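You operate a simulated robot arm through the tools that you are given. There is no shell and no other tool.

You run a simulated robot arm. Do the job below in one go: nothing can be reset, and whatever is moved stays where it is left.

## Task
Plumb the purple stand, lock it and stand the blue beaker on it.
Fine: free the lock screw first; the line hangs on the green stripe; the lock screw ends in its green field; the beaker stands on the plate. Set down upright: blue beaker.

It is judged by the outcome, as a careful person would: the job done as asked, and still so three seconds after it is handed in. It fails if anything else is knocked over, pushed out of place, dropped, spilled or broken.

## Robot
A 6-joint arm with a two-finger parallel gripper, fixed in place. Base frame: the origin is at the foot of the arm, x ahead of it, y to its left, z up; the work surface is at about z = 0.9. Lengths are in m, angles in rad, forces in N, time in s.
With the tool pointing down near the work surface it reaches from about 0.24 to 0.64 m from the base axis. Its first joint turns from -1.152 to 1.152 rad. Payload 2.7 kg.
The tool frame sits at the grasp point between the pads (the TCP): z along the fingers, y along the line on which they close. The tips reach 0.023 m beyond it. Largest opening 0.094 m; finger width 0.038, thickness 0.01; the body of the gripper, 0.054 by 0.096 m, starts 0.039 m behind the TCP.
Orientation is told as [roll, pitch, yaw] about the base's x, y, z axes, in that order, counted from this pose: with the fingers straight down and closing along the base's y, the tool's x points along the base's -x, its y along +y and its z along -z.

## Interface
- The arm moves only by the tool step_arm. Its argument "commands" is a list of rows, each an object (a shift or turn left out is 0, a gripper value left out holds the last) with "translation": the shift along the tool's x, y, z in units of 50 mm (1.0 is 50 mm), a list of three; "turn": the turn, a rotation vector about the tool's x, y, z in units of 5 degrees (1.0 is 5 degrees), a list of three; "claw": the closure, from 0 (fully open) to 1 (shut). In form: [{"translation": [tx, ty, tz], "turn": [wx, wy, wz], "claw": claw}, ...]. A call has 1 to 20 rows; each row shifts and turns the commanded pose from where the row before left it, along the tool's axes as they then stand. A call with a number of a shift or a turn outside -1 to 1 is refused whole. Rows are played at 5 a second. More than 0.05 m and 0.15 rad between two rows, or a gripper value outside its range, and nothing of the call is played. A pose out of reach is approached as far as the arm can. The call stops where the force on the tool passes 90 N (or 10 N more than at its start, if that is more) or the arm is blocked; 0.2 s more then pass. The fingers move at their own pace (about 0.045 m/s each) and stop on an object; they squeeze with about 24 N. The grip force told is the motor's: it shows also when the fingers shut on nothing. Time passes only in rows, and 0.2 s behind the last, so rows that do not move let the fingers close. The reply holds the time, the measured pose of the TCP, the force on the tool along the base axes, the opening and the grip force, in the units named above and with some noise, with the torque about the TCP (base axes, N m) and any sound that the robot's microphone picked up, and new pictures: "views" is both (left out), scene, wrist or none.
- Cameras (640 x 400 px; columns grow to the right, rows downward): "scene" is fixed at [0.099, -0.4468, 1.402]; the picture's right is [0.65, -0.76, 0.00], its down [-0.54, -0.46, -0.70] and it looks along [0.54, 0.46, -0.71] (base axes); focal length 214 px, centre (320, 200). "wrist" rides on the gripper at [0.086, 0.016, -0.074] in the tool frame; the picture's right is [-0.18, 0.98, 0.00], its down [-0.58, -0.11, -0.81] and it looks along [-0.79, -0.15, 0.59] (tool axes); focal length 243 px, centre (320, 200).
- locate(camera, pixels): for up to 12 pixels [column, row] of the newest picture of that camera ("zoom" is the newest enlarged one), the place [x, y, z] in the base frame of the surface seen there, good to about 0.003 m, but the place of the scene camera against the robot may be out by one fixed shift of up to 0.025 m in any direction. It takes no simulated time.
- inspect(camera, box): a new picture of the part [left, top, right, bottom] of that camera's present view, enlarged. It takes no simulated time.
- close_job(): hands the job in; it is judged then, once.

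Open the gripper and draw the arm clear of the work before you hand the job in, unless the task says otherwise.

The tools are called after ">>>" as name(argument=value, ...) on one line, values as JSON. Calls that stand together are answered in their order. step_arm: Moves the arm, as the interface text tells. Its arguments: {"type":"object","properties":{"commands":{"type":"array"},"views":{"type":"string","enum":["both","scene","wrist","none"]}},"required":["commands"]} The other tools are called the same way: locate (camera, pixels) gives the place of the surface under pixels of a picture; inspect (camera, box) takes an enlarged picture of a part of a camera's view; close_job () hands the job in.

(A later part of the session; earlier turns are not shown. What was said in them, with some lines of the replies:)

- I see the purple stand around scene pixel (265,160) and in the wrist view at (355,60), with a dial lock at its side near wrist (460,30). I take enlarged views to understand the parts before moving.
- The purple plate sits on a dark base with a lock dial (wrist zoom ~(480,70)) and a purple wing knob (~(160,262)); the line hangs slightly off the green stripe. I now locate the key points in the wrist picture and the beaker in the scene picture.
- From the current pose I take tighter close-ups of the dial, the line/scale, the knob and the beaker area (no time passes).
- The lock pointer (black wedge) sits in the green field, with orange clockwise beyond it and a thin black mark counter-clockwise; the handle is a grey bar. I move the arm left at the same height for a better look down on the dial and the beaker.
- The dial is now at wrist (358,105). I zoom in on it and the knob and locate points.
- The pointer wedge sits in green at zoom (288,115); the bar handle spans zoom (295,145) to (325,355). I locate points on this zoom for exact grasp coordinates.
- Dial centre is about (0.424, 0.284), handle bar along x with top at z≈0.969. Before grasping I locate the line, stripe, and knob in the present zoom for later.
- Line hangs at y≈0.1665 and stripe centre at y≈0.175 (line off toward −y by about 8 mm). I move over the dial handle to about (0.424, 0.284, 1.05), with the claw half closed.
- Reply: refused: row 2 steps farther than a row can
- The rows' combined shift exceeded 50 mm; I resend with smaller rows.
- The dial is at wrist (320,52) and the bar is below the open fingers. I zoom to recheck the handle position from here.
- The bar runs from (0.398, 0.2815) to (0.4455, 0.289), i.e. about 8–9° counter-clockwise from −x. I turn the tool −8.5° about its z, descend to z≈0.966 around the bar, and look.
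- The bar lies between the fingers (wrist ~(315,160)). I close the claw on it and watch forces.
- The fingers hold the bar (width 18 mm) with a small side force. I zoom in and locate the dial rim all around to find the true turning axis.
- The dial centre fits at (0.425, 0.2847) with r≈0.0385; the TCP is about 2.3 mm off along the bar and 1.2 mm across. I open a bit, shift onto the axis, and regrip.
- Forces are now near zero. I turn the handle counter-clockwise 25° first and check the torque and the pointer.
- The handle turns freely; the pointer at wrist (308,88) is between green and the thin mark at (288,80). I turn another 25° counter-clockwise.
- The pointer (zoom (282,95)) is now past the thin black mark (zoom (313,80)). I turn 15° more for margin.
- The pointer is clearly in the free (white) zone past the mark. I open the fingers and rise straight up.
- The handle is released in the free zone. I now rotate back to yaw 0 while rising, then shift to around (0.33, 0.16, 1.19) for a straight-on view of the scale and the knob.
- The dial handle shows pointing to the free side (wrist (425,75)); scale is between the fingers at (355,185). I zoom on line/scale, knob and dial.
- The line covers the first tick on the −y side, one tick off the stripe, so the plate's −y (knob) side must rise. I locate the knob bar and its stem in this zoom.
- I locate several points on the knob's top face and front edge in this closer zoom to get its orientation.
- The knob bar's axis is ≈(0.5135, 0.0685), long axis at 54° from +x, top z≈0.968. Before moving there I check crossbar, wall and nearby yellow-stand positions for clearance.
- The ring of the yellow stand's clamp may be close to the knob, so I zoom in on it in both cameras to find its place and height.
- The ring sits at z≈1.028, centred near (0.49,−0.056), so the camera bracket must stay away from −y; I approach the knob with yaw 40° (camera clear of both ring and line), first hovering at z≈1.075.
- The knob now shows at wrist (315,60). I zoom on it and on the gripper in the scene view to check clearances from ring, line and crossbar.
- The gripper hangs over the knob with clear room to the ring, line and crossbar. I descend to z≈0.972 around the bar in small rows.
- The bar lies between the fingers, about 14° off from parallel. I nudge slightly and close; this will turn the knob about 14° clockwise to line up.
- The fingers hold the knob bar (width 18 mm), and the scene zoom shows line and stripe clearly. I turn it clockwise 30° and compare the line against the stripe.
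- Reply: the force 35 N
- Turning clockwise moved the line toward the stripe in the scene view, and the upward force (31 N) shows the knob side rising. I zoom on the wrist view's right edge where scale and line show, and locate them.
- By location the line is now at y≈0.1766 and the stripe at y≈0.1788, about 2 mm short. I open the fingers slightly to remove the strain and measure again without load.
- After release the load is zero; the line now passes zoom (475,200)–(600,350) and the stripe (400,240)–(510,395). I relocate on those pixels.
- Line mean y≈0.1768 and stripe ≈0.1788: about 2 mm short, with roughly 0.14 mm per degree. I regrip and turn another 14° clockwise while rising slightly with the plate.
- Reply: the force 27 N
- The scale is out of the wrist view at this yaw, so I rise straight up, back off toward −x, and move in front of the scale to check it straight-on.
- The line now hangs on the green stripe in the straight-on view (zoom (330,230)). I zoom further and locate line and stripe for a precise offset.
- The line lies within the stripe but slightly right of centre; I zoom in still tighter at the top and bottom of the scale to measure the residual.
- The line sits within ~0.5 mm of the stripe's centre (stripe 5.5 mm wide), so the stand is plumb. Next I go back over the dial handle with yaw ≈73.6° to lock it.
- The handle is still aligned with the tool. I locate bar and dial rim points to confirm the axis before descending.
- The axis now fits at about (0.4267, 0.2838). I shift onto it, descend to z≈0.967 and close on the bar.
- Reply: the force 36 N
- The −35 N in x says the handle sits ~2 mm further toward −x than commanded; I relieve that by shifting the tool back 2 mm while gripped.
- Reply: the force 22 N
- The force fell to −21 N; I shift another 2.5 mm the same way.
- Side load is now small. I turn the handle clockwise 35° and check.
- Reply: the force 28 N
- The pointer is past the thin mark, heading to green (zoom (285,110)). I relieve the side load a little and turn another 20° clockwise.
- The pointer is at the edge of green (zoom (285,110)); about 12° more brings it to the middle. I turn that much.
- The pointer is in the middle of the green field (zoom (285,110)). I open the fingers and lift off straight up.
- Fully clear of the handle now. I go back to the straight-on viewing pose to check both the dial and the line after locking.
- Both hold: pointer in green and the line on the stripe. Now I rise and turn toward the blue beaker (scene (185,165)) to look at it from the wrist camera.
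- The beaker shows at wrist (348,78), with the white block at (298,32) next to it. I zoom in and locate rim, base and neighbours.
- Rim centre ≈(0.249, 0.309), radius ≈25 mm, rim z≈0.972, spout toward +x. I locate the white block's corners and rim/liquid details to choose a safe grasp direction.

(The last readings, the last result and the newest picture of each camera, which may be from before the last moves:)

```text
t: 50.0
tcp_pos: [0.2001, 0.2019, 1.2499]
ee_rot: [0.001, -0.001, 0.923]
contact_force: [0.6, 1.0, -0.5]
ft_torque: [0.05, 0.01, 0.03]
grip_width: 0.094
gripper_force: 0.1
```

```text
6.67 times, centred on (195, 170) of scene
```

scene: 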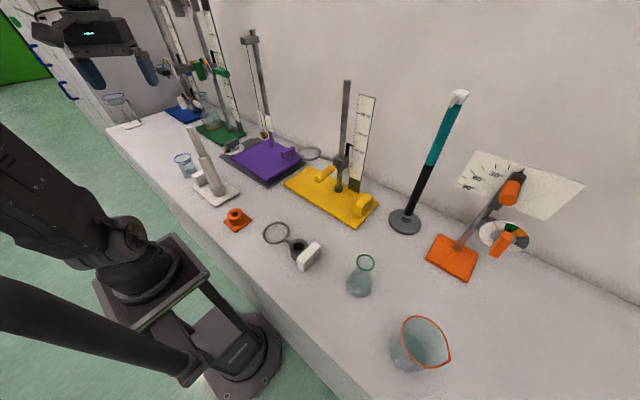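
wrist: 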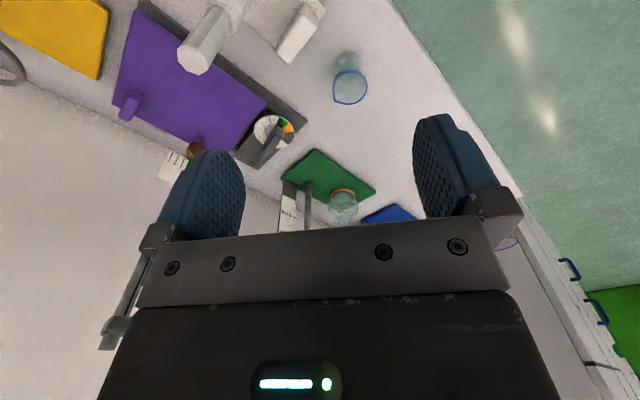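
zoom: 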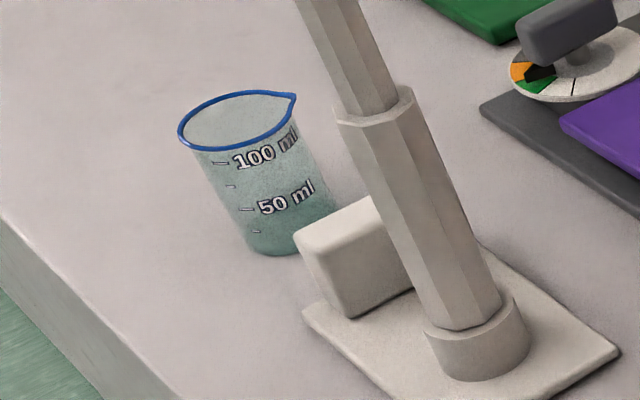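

Block face is at y≤0.222, so with fingers closing along y (yaw 0) there is ~30 mm clearance, and the spout (+x) stays out of the pads. I rotate back to yaw 0 and hover over the beaker at z≈1.07.

>>> step_arm(commands=[{"turn": [0, 0, 0.962], "claw": 0}, {"turn": [0, 0, 0.962], "claw": 0}, {"turn": [0, 0, 0.962], "claw": 0}, {"turn": [0, 0, 0.962], "claw": 0}, {"turn": [0, 0, 0.962], "claw": 0}, {"turn": [0, 0, 0.962], "claw": 0}, {"turn": [0, 0, 0.962], "claw": 0}, {"turn": [0, 0, 0.962], "claw": 0}, {"turn": [0, 0, 0.962], "claw": 0}, {"turn": [0, 0, 0.962], "claw": 0}, {"turn": [0, 0, 0.962], "claw": 0}, {"translation": [-0.333, 0.71, 0], "claw": 0}, {"translation": [-0.333, 0.71, 0], "claw": 0}, {"translation": [-0.333, 0.71, 0], "claw": 0}, {"translation": [0, 0, 0.9], "claw": 0}, {"translation": [0, 0, 0.9], "claw": 0}, {"translation": [0, 0, 0.9], "claw": 0}, {"translation": [0, 0, 0.9], "claw": 0}, {"claw": 0}])

>>> inspect(camera="scene", box=[130, 60, 250, 210])

```text
t: 54.0
tcp_pos: [0.2493, 0.3087, 1.0704]
ee_rot: [0.0, 0.0, -0.003]
contact_force: [-0.3, 0.0, -0.2]
ft_torque: [-0.01, -0.03, 0.03]
grip_width: 0.0938
gripper_force: 0.0
```

scene: 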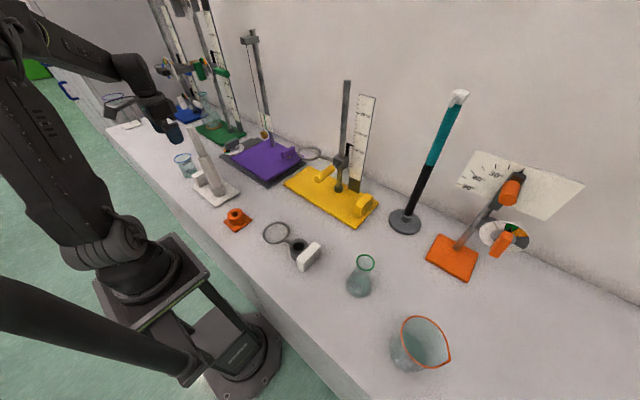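
wrist: 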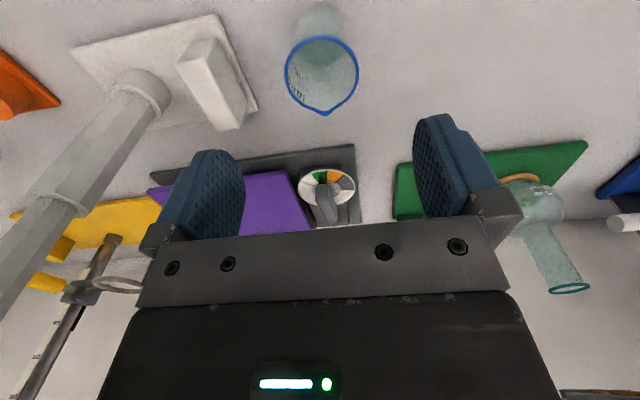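

```text
2.67 times, centred on (190, 135) of scene
```

zoom: 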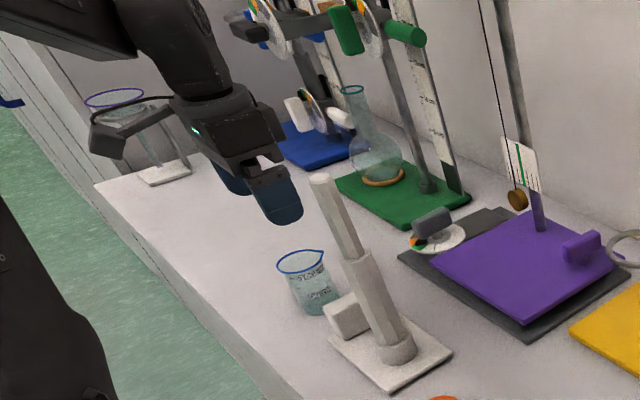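

I hover over the beaker; its rim shows at wrist (285–358, 37–115). I relocate the rim points from here for the final centring.

>>> locate(camera="wrist", pixels=[[285, 75], [357, 70], [318, 37], [300, 102], [348, 97], [323, 114], [295, 48], [347, 48]])

>>> inspect(camera="wrist", box=[260, 0, 390, 125])

```text
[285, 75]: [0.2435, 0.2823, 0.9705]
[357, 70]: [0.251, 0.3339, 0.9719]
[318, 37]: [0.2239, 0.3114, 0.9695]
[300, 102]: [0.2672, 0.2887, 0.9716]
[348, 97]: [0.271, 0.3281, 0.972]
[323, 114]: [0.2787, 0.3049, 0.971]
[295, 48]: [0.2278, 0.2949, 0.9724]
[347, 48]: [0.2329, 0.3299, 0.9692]
```

```text
3.20 times, centred on (325, 62) of wrist
```

zoom: 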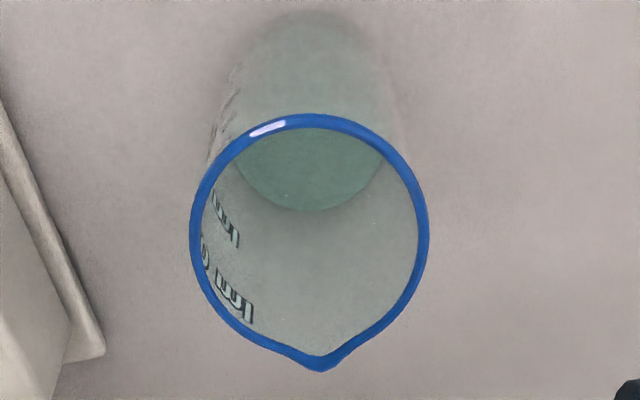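

Rim centre is (0.2497, 0.3085), matching the TCP. I descend straight to z≈0.945 with the fingers fully open.

>>> step_arm(commands=[{"translation": [0, 0, 0.6], "claw": 0}, {"translation": [0, 0, 0.6], "claw": 0}, {"translation": [0, 0, 0.5], "claw": 0}, {"translation": [0, 0, 0.4], "claw": 0}, {"translation": [0, 0, 0.4], "claw": 0}, {"claw": 0}])

>>> inspect(camera="scene", box=[150, 100, 240, 210])

```text
t: 55.4
tcp_pos: [0.2504, 0.3089, 0.946]
ee_rot: [-0.002, 0.0, 0.0]
contact_force: [0.3, 0.5, -0.4]
ft_torque: [0.0, -0.01, 0.01]
grip_width: 0.0941
gripper_force: 0.1
```

scene: 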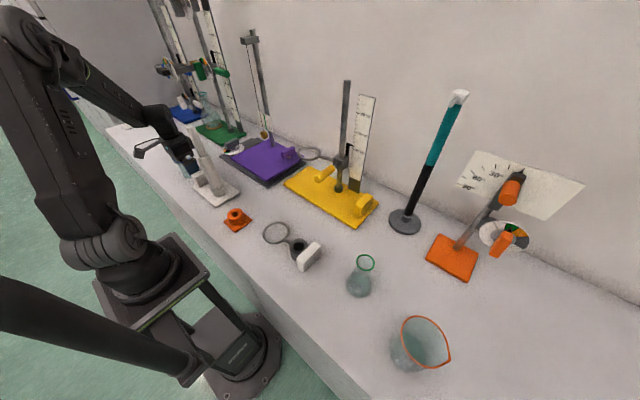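
wrist: 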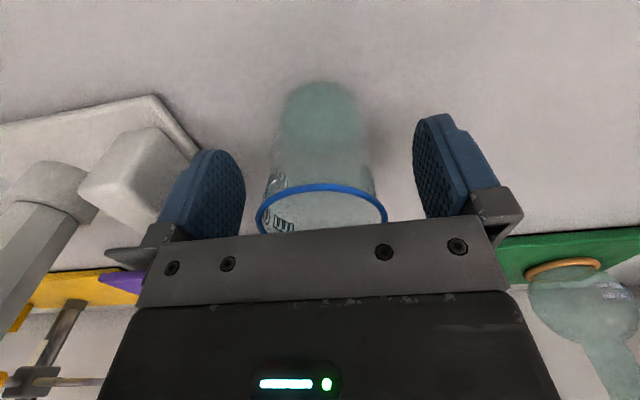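

```text
3.64 times, centred on (195, 155) of scene
```

zoom: 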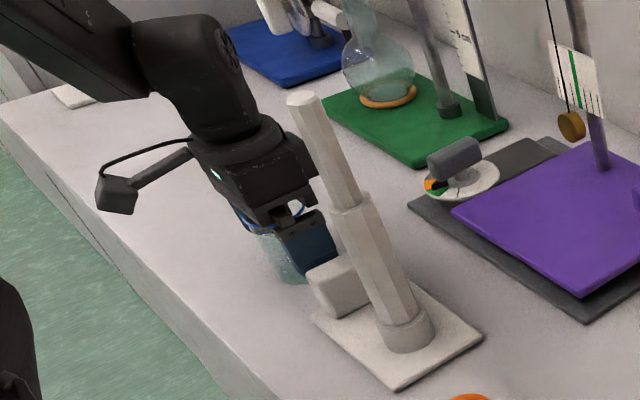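

The beaker stands midway between the open fingers, well clear of the white stand. I close gently in steps.

>>> step_arm(commands=[{"claw": 0.2}, {"claw": 0.35}, {"claw": 0.42}, {"claw": 0.46}, {"claw": 0.5}, {"claw": 0.54}, {"claw": 0.6}], views="wrist")

```text
t: 57.0
tcp_pos: [0.2508, 0.3098, 0.9481]
ee_rot: [-0.001, 0.0, -0.002]
contact_force: [-1.1, 0.3, 0.5]
ft_torque: [0.03, -0.01, 0.02]
grip_width: 0.0479
gripper_force: 23.4
```

wrist: 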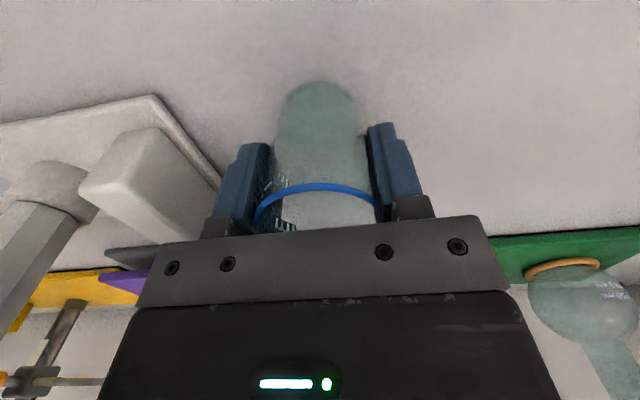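

The beaker is held (width 48 mm, 23 N). I firm the grip a little and lift 30 mm gently to test.

>>> step_arm(commands=[{"claw": 0.7}, {"claw": 0.75}, {"translation": [0, 0, -0.1], "claw": 0.75}, {"translation": [0, 0, -0.2], "claw": 0.75}, {"translation": [0, 0, -0.3], "claw": 0.75}, {"claw": 0.75}])

>>> inspect(camera="scene", box=[150, 100, 240, 210])

```text
t: 58.4
tcp_pos: [0.2511, 0.3077, 0.9756]
ee_rot: [0.001, 0.0, -0.002]
contact_force: [0.2, 0.2, -0.9]
ft_torque: [-0.03, 0.03, 0.0]
grip_width: 0.0481
gripper_force: 23.8
```

scene: 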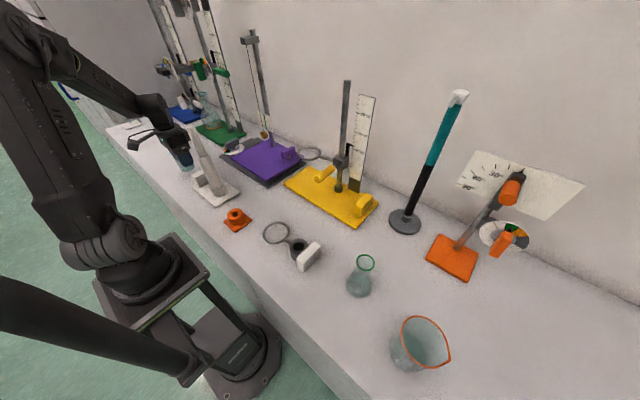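
wrist: 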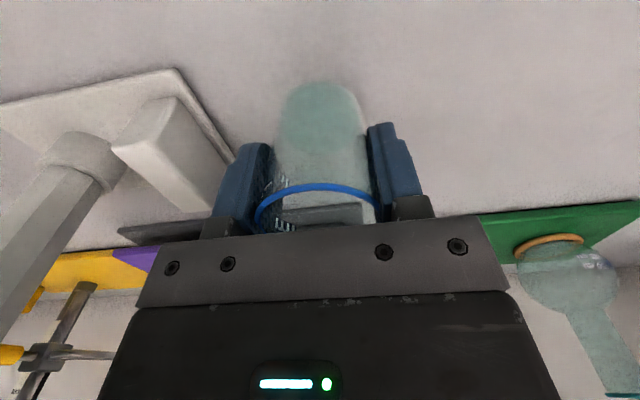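

```text
3.64 times, centred on (195, 155) of scene
```

zoom: 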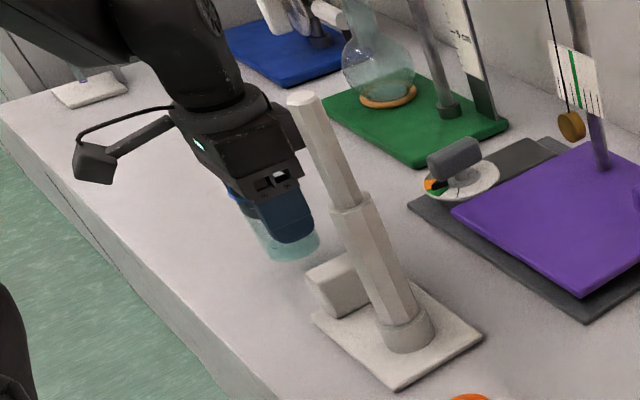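

The beaker hangs upright and clear. I lift to z≈1.125 and carry it diagonally in gentle rows to above the front half of the purple plate, about (0.436, 0.125).

>>> step_arm(commands=[{"translation": [0, 0, -0.4], "claw": 0.75}, {"translation": [0, 0, -0.6], "claw": 0.75}, {"translation": [0, 0, -0.7], "claw": 0.75}, {"translation": [0, 0, -0.7], "claw": 0.75}, {"translation": [0, 0, -0.4], "claw": 0.75}, {"translation": [-0.2, -0.2, -0.2], "claw": 0.75}, {"translation": [-0.35, -0.35, 0], "claw": 0.75}, {"translation": [-0.4, -0.4, 0], "claw": 0.75}, {"translation": [-0.4, -0.4, 0], "claw": 0.75}, {"translation": [-0.4, -0.4, 0], "claw": 0.75}, {"translation": [-0.4, -0.4, 0], "claw": 0.75}, {"translation": [-0.4, -0.4, 0], "claw": 0.75}, {"translation": [-0.4, -0.4, 0], "claw": 0.75}, {"translation": [-0.35, -0.35, 0], "claw": 0.75}, {"translation": [-0.25, -0.25, 0], "claw": 0.75}, {"translation": [-0.15, -0.1, 0], "claw": 0.75}, {"claw": 0.75}])

>>> inspect(camera="scene", box=[190, 30, 330, 200])

```text
t: 62.0
tcp_pos: [0.4332, 0.1271, 1.1256]
ee_rot: [0.0, 0.001, 0.001]
contact_force: [0.1, 0.0, -0.9]
ft_torque: [-0.02, 0.04, -0.02]
grip_width: 0.0476
gripper_force: 23.5
```

scene: 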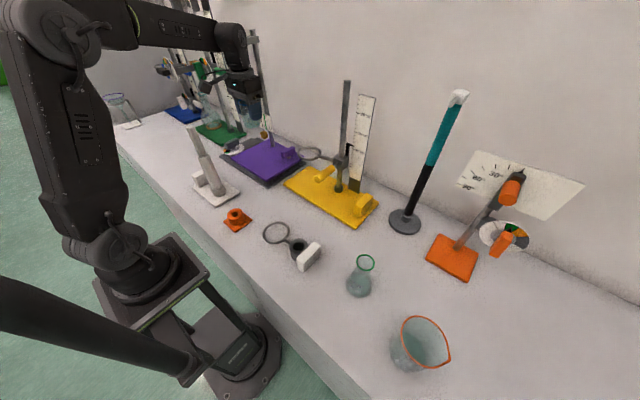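
wrist: 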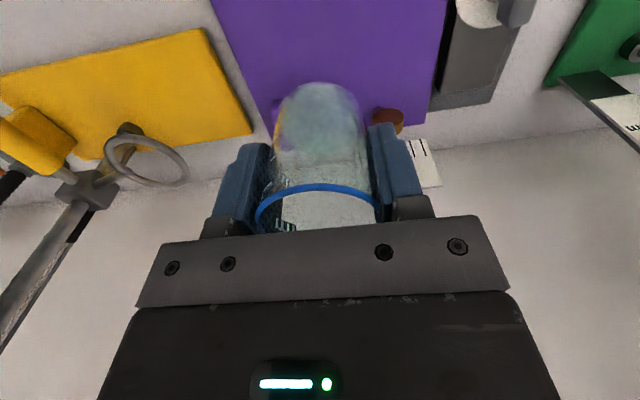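

```text
2.35 times, centred on (260, 115) of scene
```

zoom: 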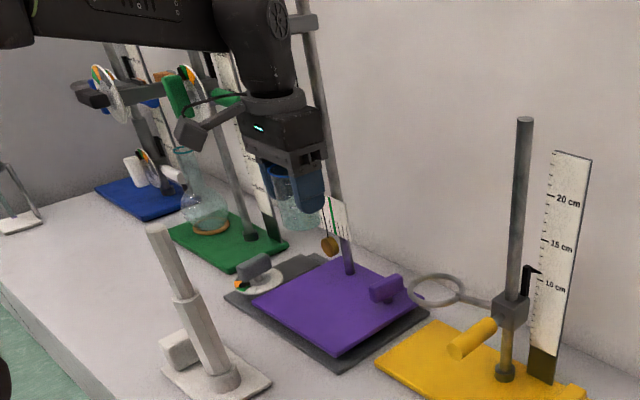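

The beaker is held upright above the plate with clearance to the line. I locate plate surface points around the landing spot to get its exact height.

>>> locate(camera="wrist", pixels=[[255, 20], [300, 20], [350, 20], [400, 20], [260, 60], [380, 60], [420, 80], [265, 95], [320, 60], [425, 10], [230, 5], [320, 5]])

```text
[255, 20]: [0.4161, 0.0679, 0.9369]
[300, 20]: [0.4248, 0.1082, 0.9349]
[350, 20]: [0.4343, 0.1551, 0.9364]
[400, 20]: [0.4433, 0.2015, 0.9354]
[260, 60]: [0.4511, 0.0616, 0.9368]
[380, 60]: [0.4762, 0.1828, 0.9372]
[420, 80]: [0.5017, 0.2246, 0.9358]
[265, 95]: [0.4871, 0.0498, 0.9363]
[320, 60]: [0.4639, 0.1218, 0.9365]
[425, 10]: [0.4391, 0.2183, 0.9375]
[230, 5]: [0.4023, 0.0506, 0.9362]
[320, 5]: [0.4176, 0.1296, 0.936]
```

The plate is level at z≈0.9363; contact is expected at TCP z≈0.982. I descend to ≈0.992 first and check.

>>> step_arm(commands=[{"translation": [0, 0, 0.3], "claw": 0.75}, {"translation": [0, 0, 0.5], "claw": 0.75}, {"translation": [0, 0, 0.5], "claw": 0.75}, {"translation": [0, 0, 0.5], "claw": 0.75}, {"translation": [0, 0, 0.5], "claw": 0.75}, {"translation": [0, 0, 0.25], "claw": 0.75}, {"translation": [0, 0, 0.12], "claw": 0.75}, {"claw": 0.75}, {"claw": 0.75}])

>>> inspect(camera="scene", box=[210, 100, 310, 190])

```text
t: 64.0
tcp_pos: [0.4354, 0.1274, 0.9927]
ee_rot: [0.0, 0.0, -0.002]
contact_force: [-0.8, -0.3, -0.1]
ft_torque: [0.04, -0.04, -0.01]
grip_width: 0.0478
gripper_force: 23.8
```

scene: 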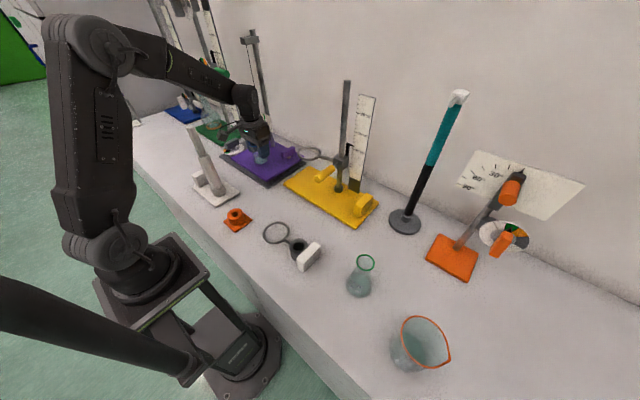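
wrist: 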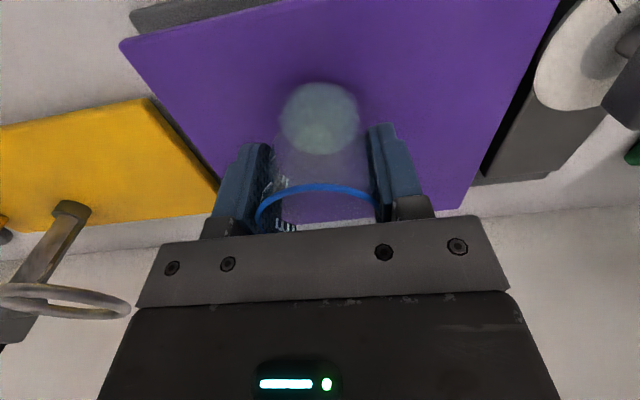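

```text
4.44 times, centred on (260, 145) of scene
```

zoom: 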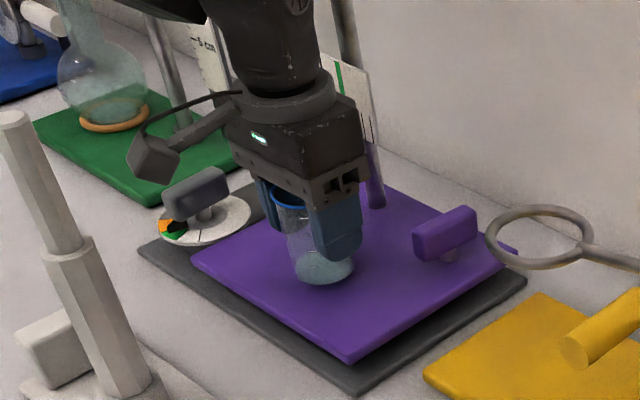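

The beaker is just above the plate. I lower it in 2 mm steps and watch the vertical force.

>>> step_arm(commands=[{"translation": [0, 0, 0.04], "claw": 0.75}, {"translation": [0, 0, 0.04], "claw": 0.75}, {"translation": [0, 0, 0.04], "claw": 0.75}, {"translation": [0, 0, 0.03], "claw": 0.75}, {"claw": 0.75}], views="none")

```text
t: 65.2
tcp_pos: [0.4341, 0.1264, 0.9854]
ee_rot: [0.0, 0.0, -0.003]
contact_force: [0.5, 0.5, -0.9]
ft_torque: [0.0, -0.01, 0.02]
grip_width: 0.0478
gripper_force: 24.5
```

No contact yet (Fz ≈ −1 N); I lower 2 mm more in 1 mm steps.

>>> step_arm(commands=[{"translation": [0, 0, 0.02], "claw": 0.75}, {"translation": [0, 0, 0.02], "claw": 0.75}, {"claw": 0.75}], views="none")

```text
t: 66.0
tcp_pos: [0.4347, 0.1266, 0.9829]
ee_rot: [0.001, -0.001, -0.003]
contact_force: [-0.6, -0.9, 3.0]
ft_torque: [-0.04, 0.07, -0.03]
grip_width: 0.0473
gripper_force: 23.4
```

A first rise in Fz (3 N) suggests contact; I lower one more millimetre to confirm and look.

>>> step_arm(commands=[{"translation": [0, 0, 0.016], "claw": 0.75}, {"claw": 0.75}])

>>> inspect(camera="scene", box=[240, 125, 300, 180])

```text
t: 66.6
tcp_pos: [0.4343, 0.126, 0.9831]
ee_rot: [0.0, -0.001, -0.002]
contact_force: [-5.4, 0.0, 11.4]
ft_torque: [-0.05, 0.24, -0.02]
grip_width: 0.0478
gripper_force: 24.1
```

scene: 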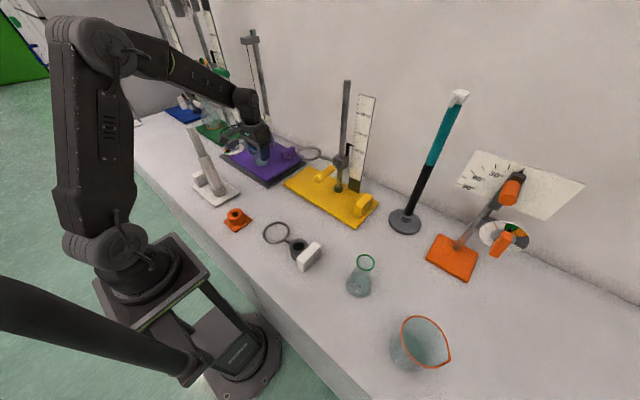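
wrist: 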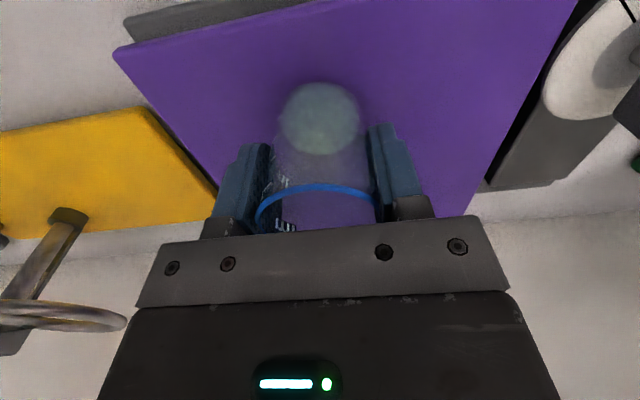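

```text
7.27 times, centred on (270, 152) of scene
```

zoom: 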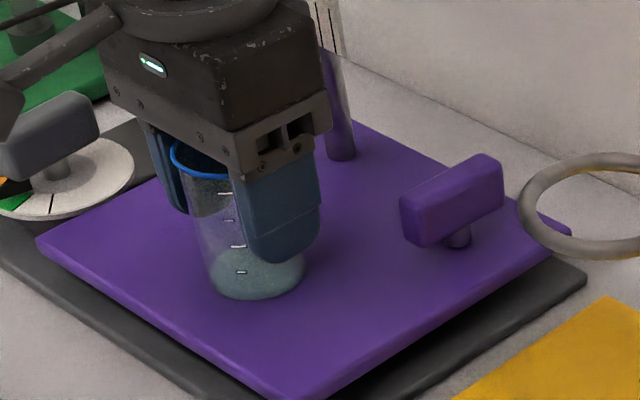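

Contact is firm (Fz 11 N) and the beaker stands on the plate. I ease off half a millimetre and open the fingers slowly.

>>> step_arm(commands=[{"translation": [0, 0, -0.012], "claw": 0.75}, {"claw": 0.6}, {"claw": 0.5}, {"claw": 0.46}, {"claw": 0.42}, {"claw": 0.36}, {"claw": 0.28}, {"claw": 0.18}, {"claw": 0.08}, {"claw": 0}, {"claw": 0}])

>>> inspect(camera="scene", box=[240, 125, 300, 180])

```text
t: 69.0
tcp_pos: [0.4335, 0.1254, 0.9831]
ee_rot: [-0.001, 0.0, 0.0]
contact_force: [-0.2, -0.2, 0.0]
ft_torque: [0.02, -0.02, -0.03]
grip_width: 0.0942
gripper_force: 0.0
```

scene: 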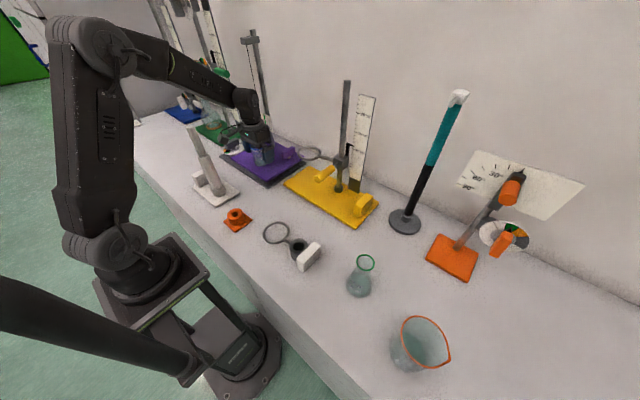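
wrist: 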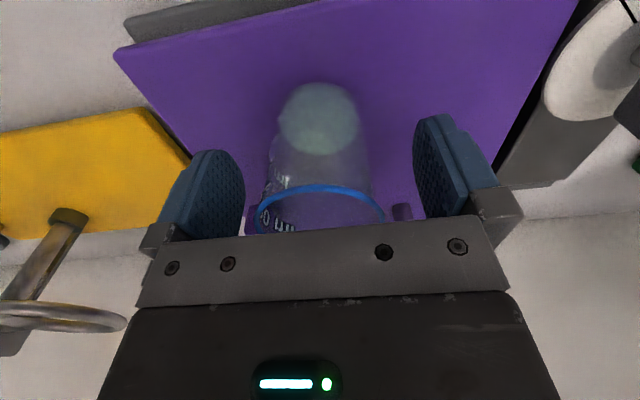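

```text
7.27 times, centred on (270, 152) of scene
```

zoom: 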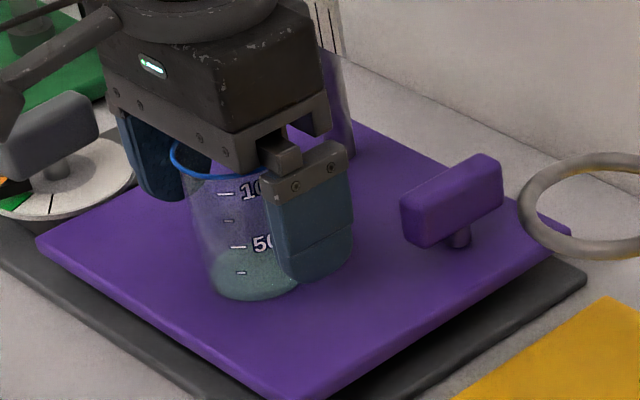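

The beaker stands free on the plate. I rise straight up and back off to the viewing pose to check everything.

>>> step_arm(commands=[{"translation": [0, 0, -0.3], "claw": 0}, {"translation": [0, 0, -0.6], "claw": 0}, {"translation": [0, 0, -0.8], "claw": 0}, {"translation": [0, 0, -0.9], "claw": 0}, {"translation": [0, 0, -0.9], "claw": 0}, {"translation": [0.5, 0.18, -0.35], "claw": 0}, {"translation": [0.5, 0.18, 0], "claw": 0}, {"translation": [0.5, 0.18, 0], "claw": 0}, {"translation": [0.5, 0.18, 0], "claw": 0}, {"claw": 0}])

>>> inspect(camera="wrist", box=[225, 10, 475, 215])

>>> inspect(camera="scene", box=[215, 20, 310, 190])

```text
t: 71.2
tcp_pos: [0.3337, 0.1632, 1.1765]
ee_rot: [0.001, 0.0, -0.002]
contact_force: [-0.5, 0.2, 0.5]
ft_torque: [0.01, 0.02, 0.0]
grip_width: 0.094
gripper_force: 0.1
```

scene: 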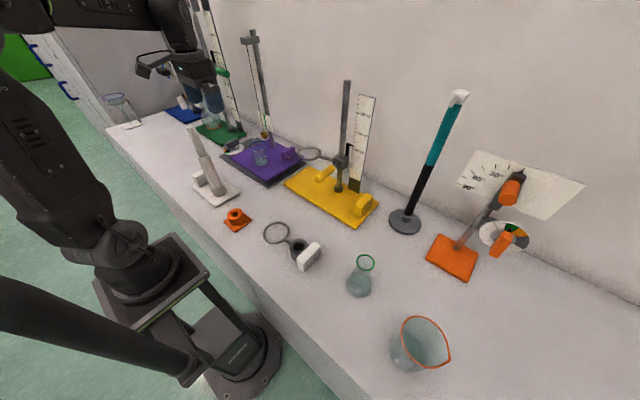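
wrist: 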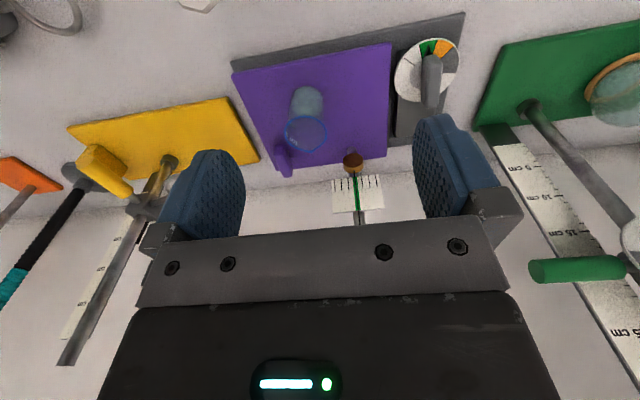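

```text
1.95 times, centred on (350, 112) of wrist
```

zoom: 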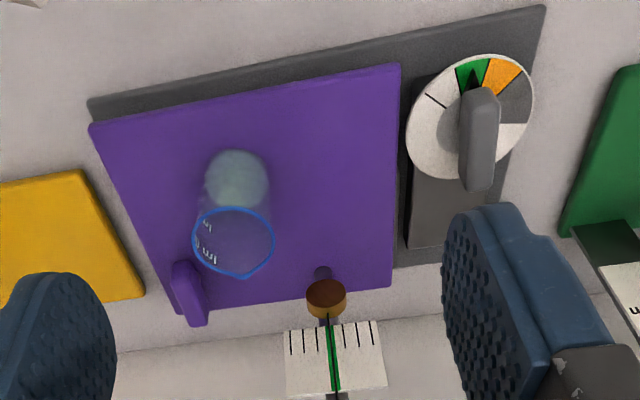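

```text
2.35 times, centred on (262, 105) of scene
```

zoom: 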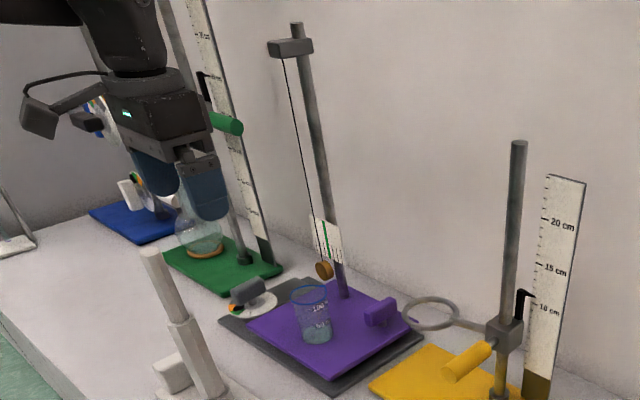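

The beaker stands upright on the plate and the pointer is in green. A last close zoom on the line and the dial to confirm.

>>> inspect(camera="wrist", box=[342, 165, 376, 216])

>>> inspect(camera="wrist", box=[385, 20, 475, 110])

>>> inspect(camera="wrist", box=[349, 172, 367, 184])

```text
7.84 times, centred on (359, 190) of wrist
```

zoom: 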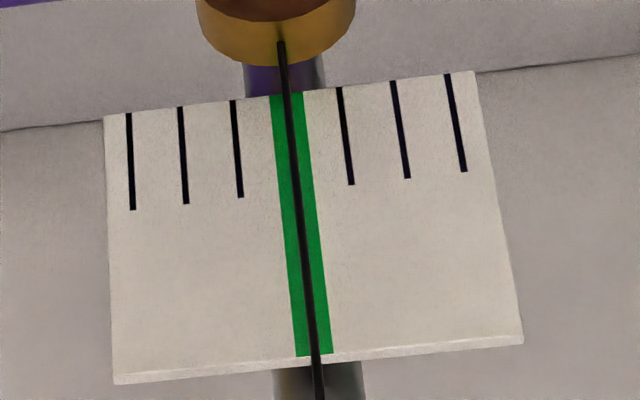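

```text
4.44 times, centred on (430, 65) of wrist
```

zoom: 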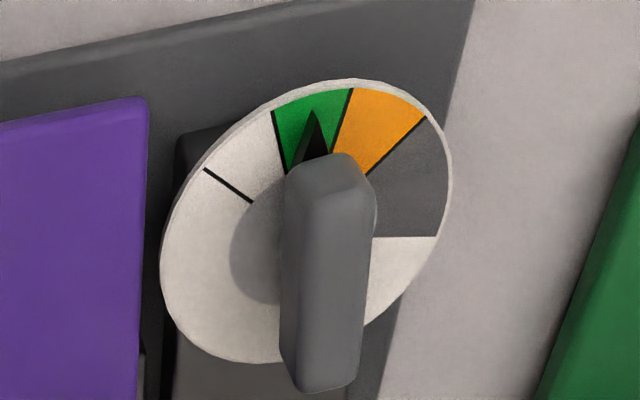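

```text
16.00 times, centred on (358, 178) of wrist
```

zoom: 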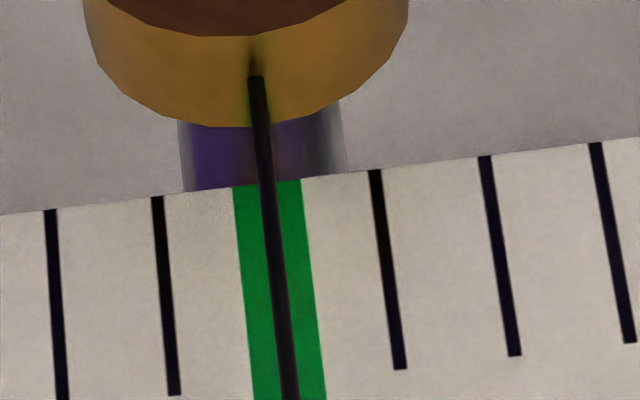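

The line lies in the middle of the stripe, the pointer in the middle of green, the beaker upright. I draw the arm a bit further up and back and let a moment pass.

>>> step_arm(commands=[{"translation": [0.3, 0, -0.7], "claw": 0}, {"translation": [0.3, 0, -0.7], "claw": 0}, {"claw": 0}, {"claw": 0}, {"claw": 0}])

```text
t: 72.4
tcp_pos: [0.3035, 0.1636, 1.2469]
ee_rot: [-0.001, 0.001, -0.001]
contact_force: [0.1, -0.6, 0.0]
ft_torque: [-0.01, 0.02, -0.02]
grip_width: 0.0941
gripper_force: 0.1
```

scene: 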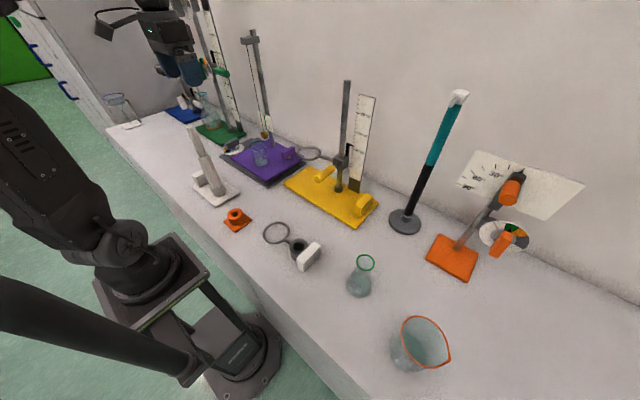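
wrist: 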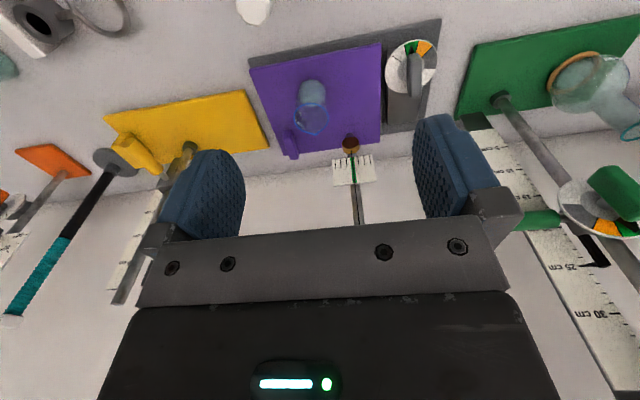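

Everything is stable: the beaker stands on the purple plate (wrist (312,108)), line on the stripe, lock in green, arm clear with the gripper open. I hand the job in.

>>> close_job()

```text
The job is handed in.
```
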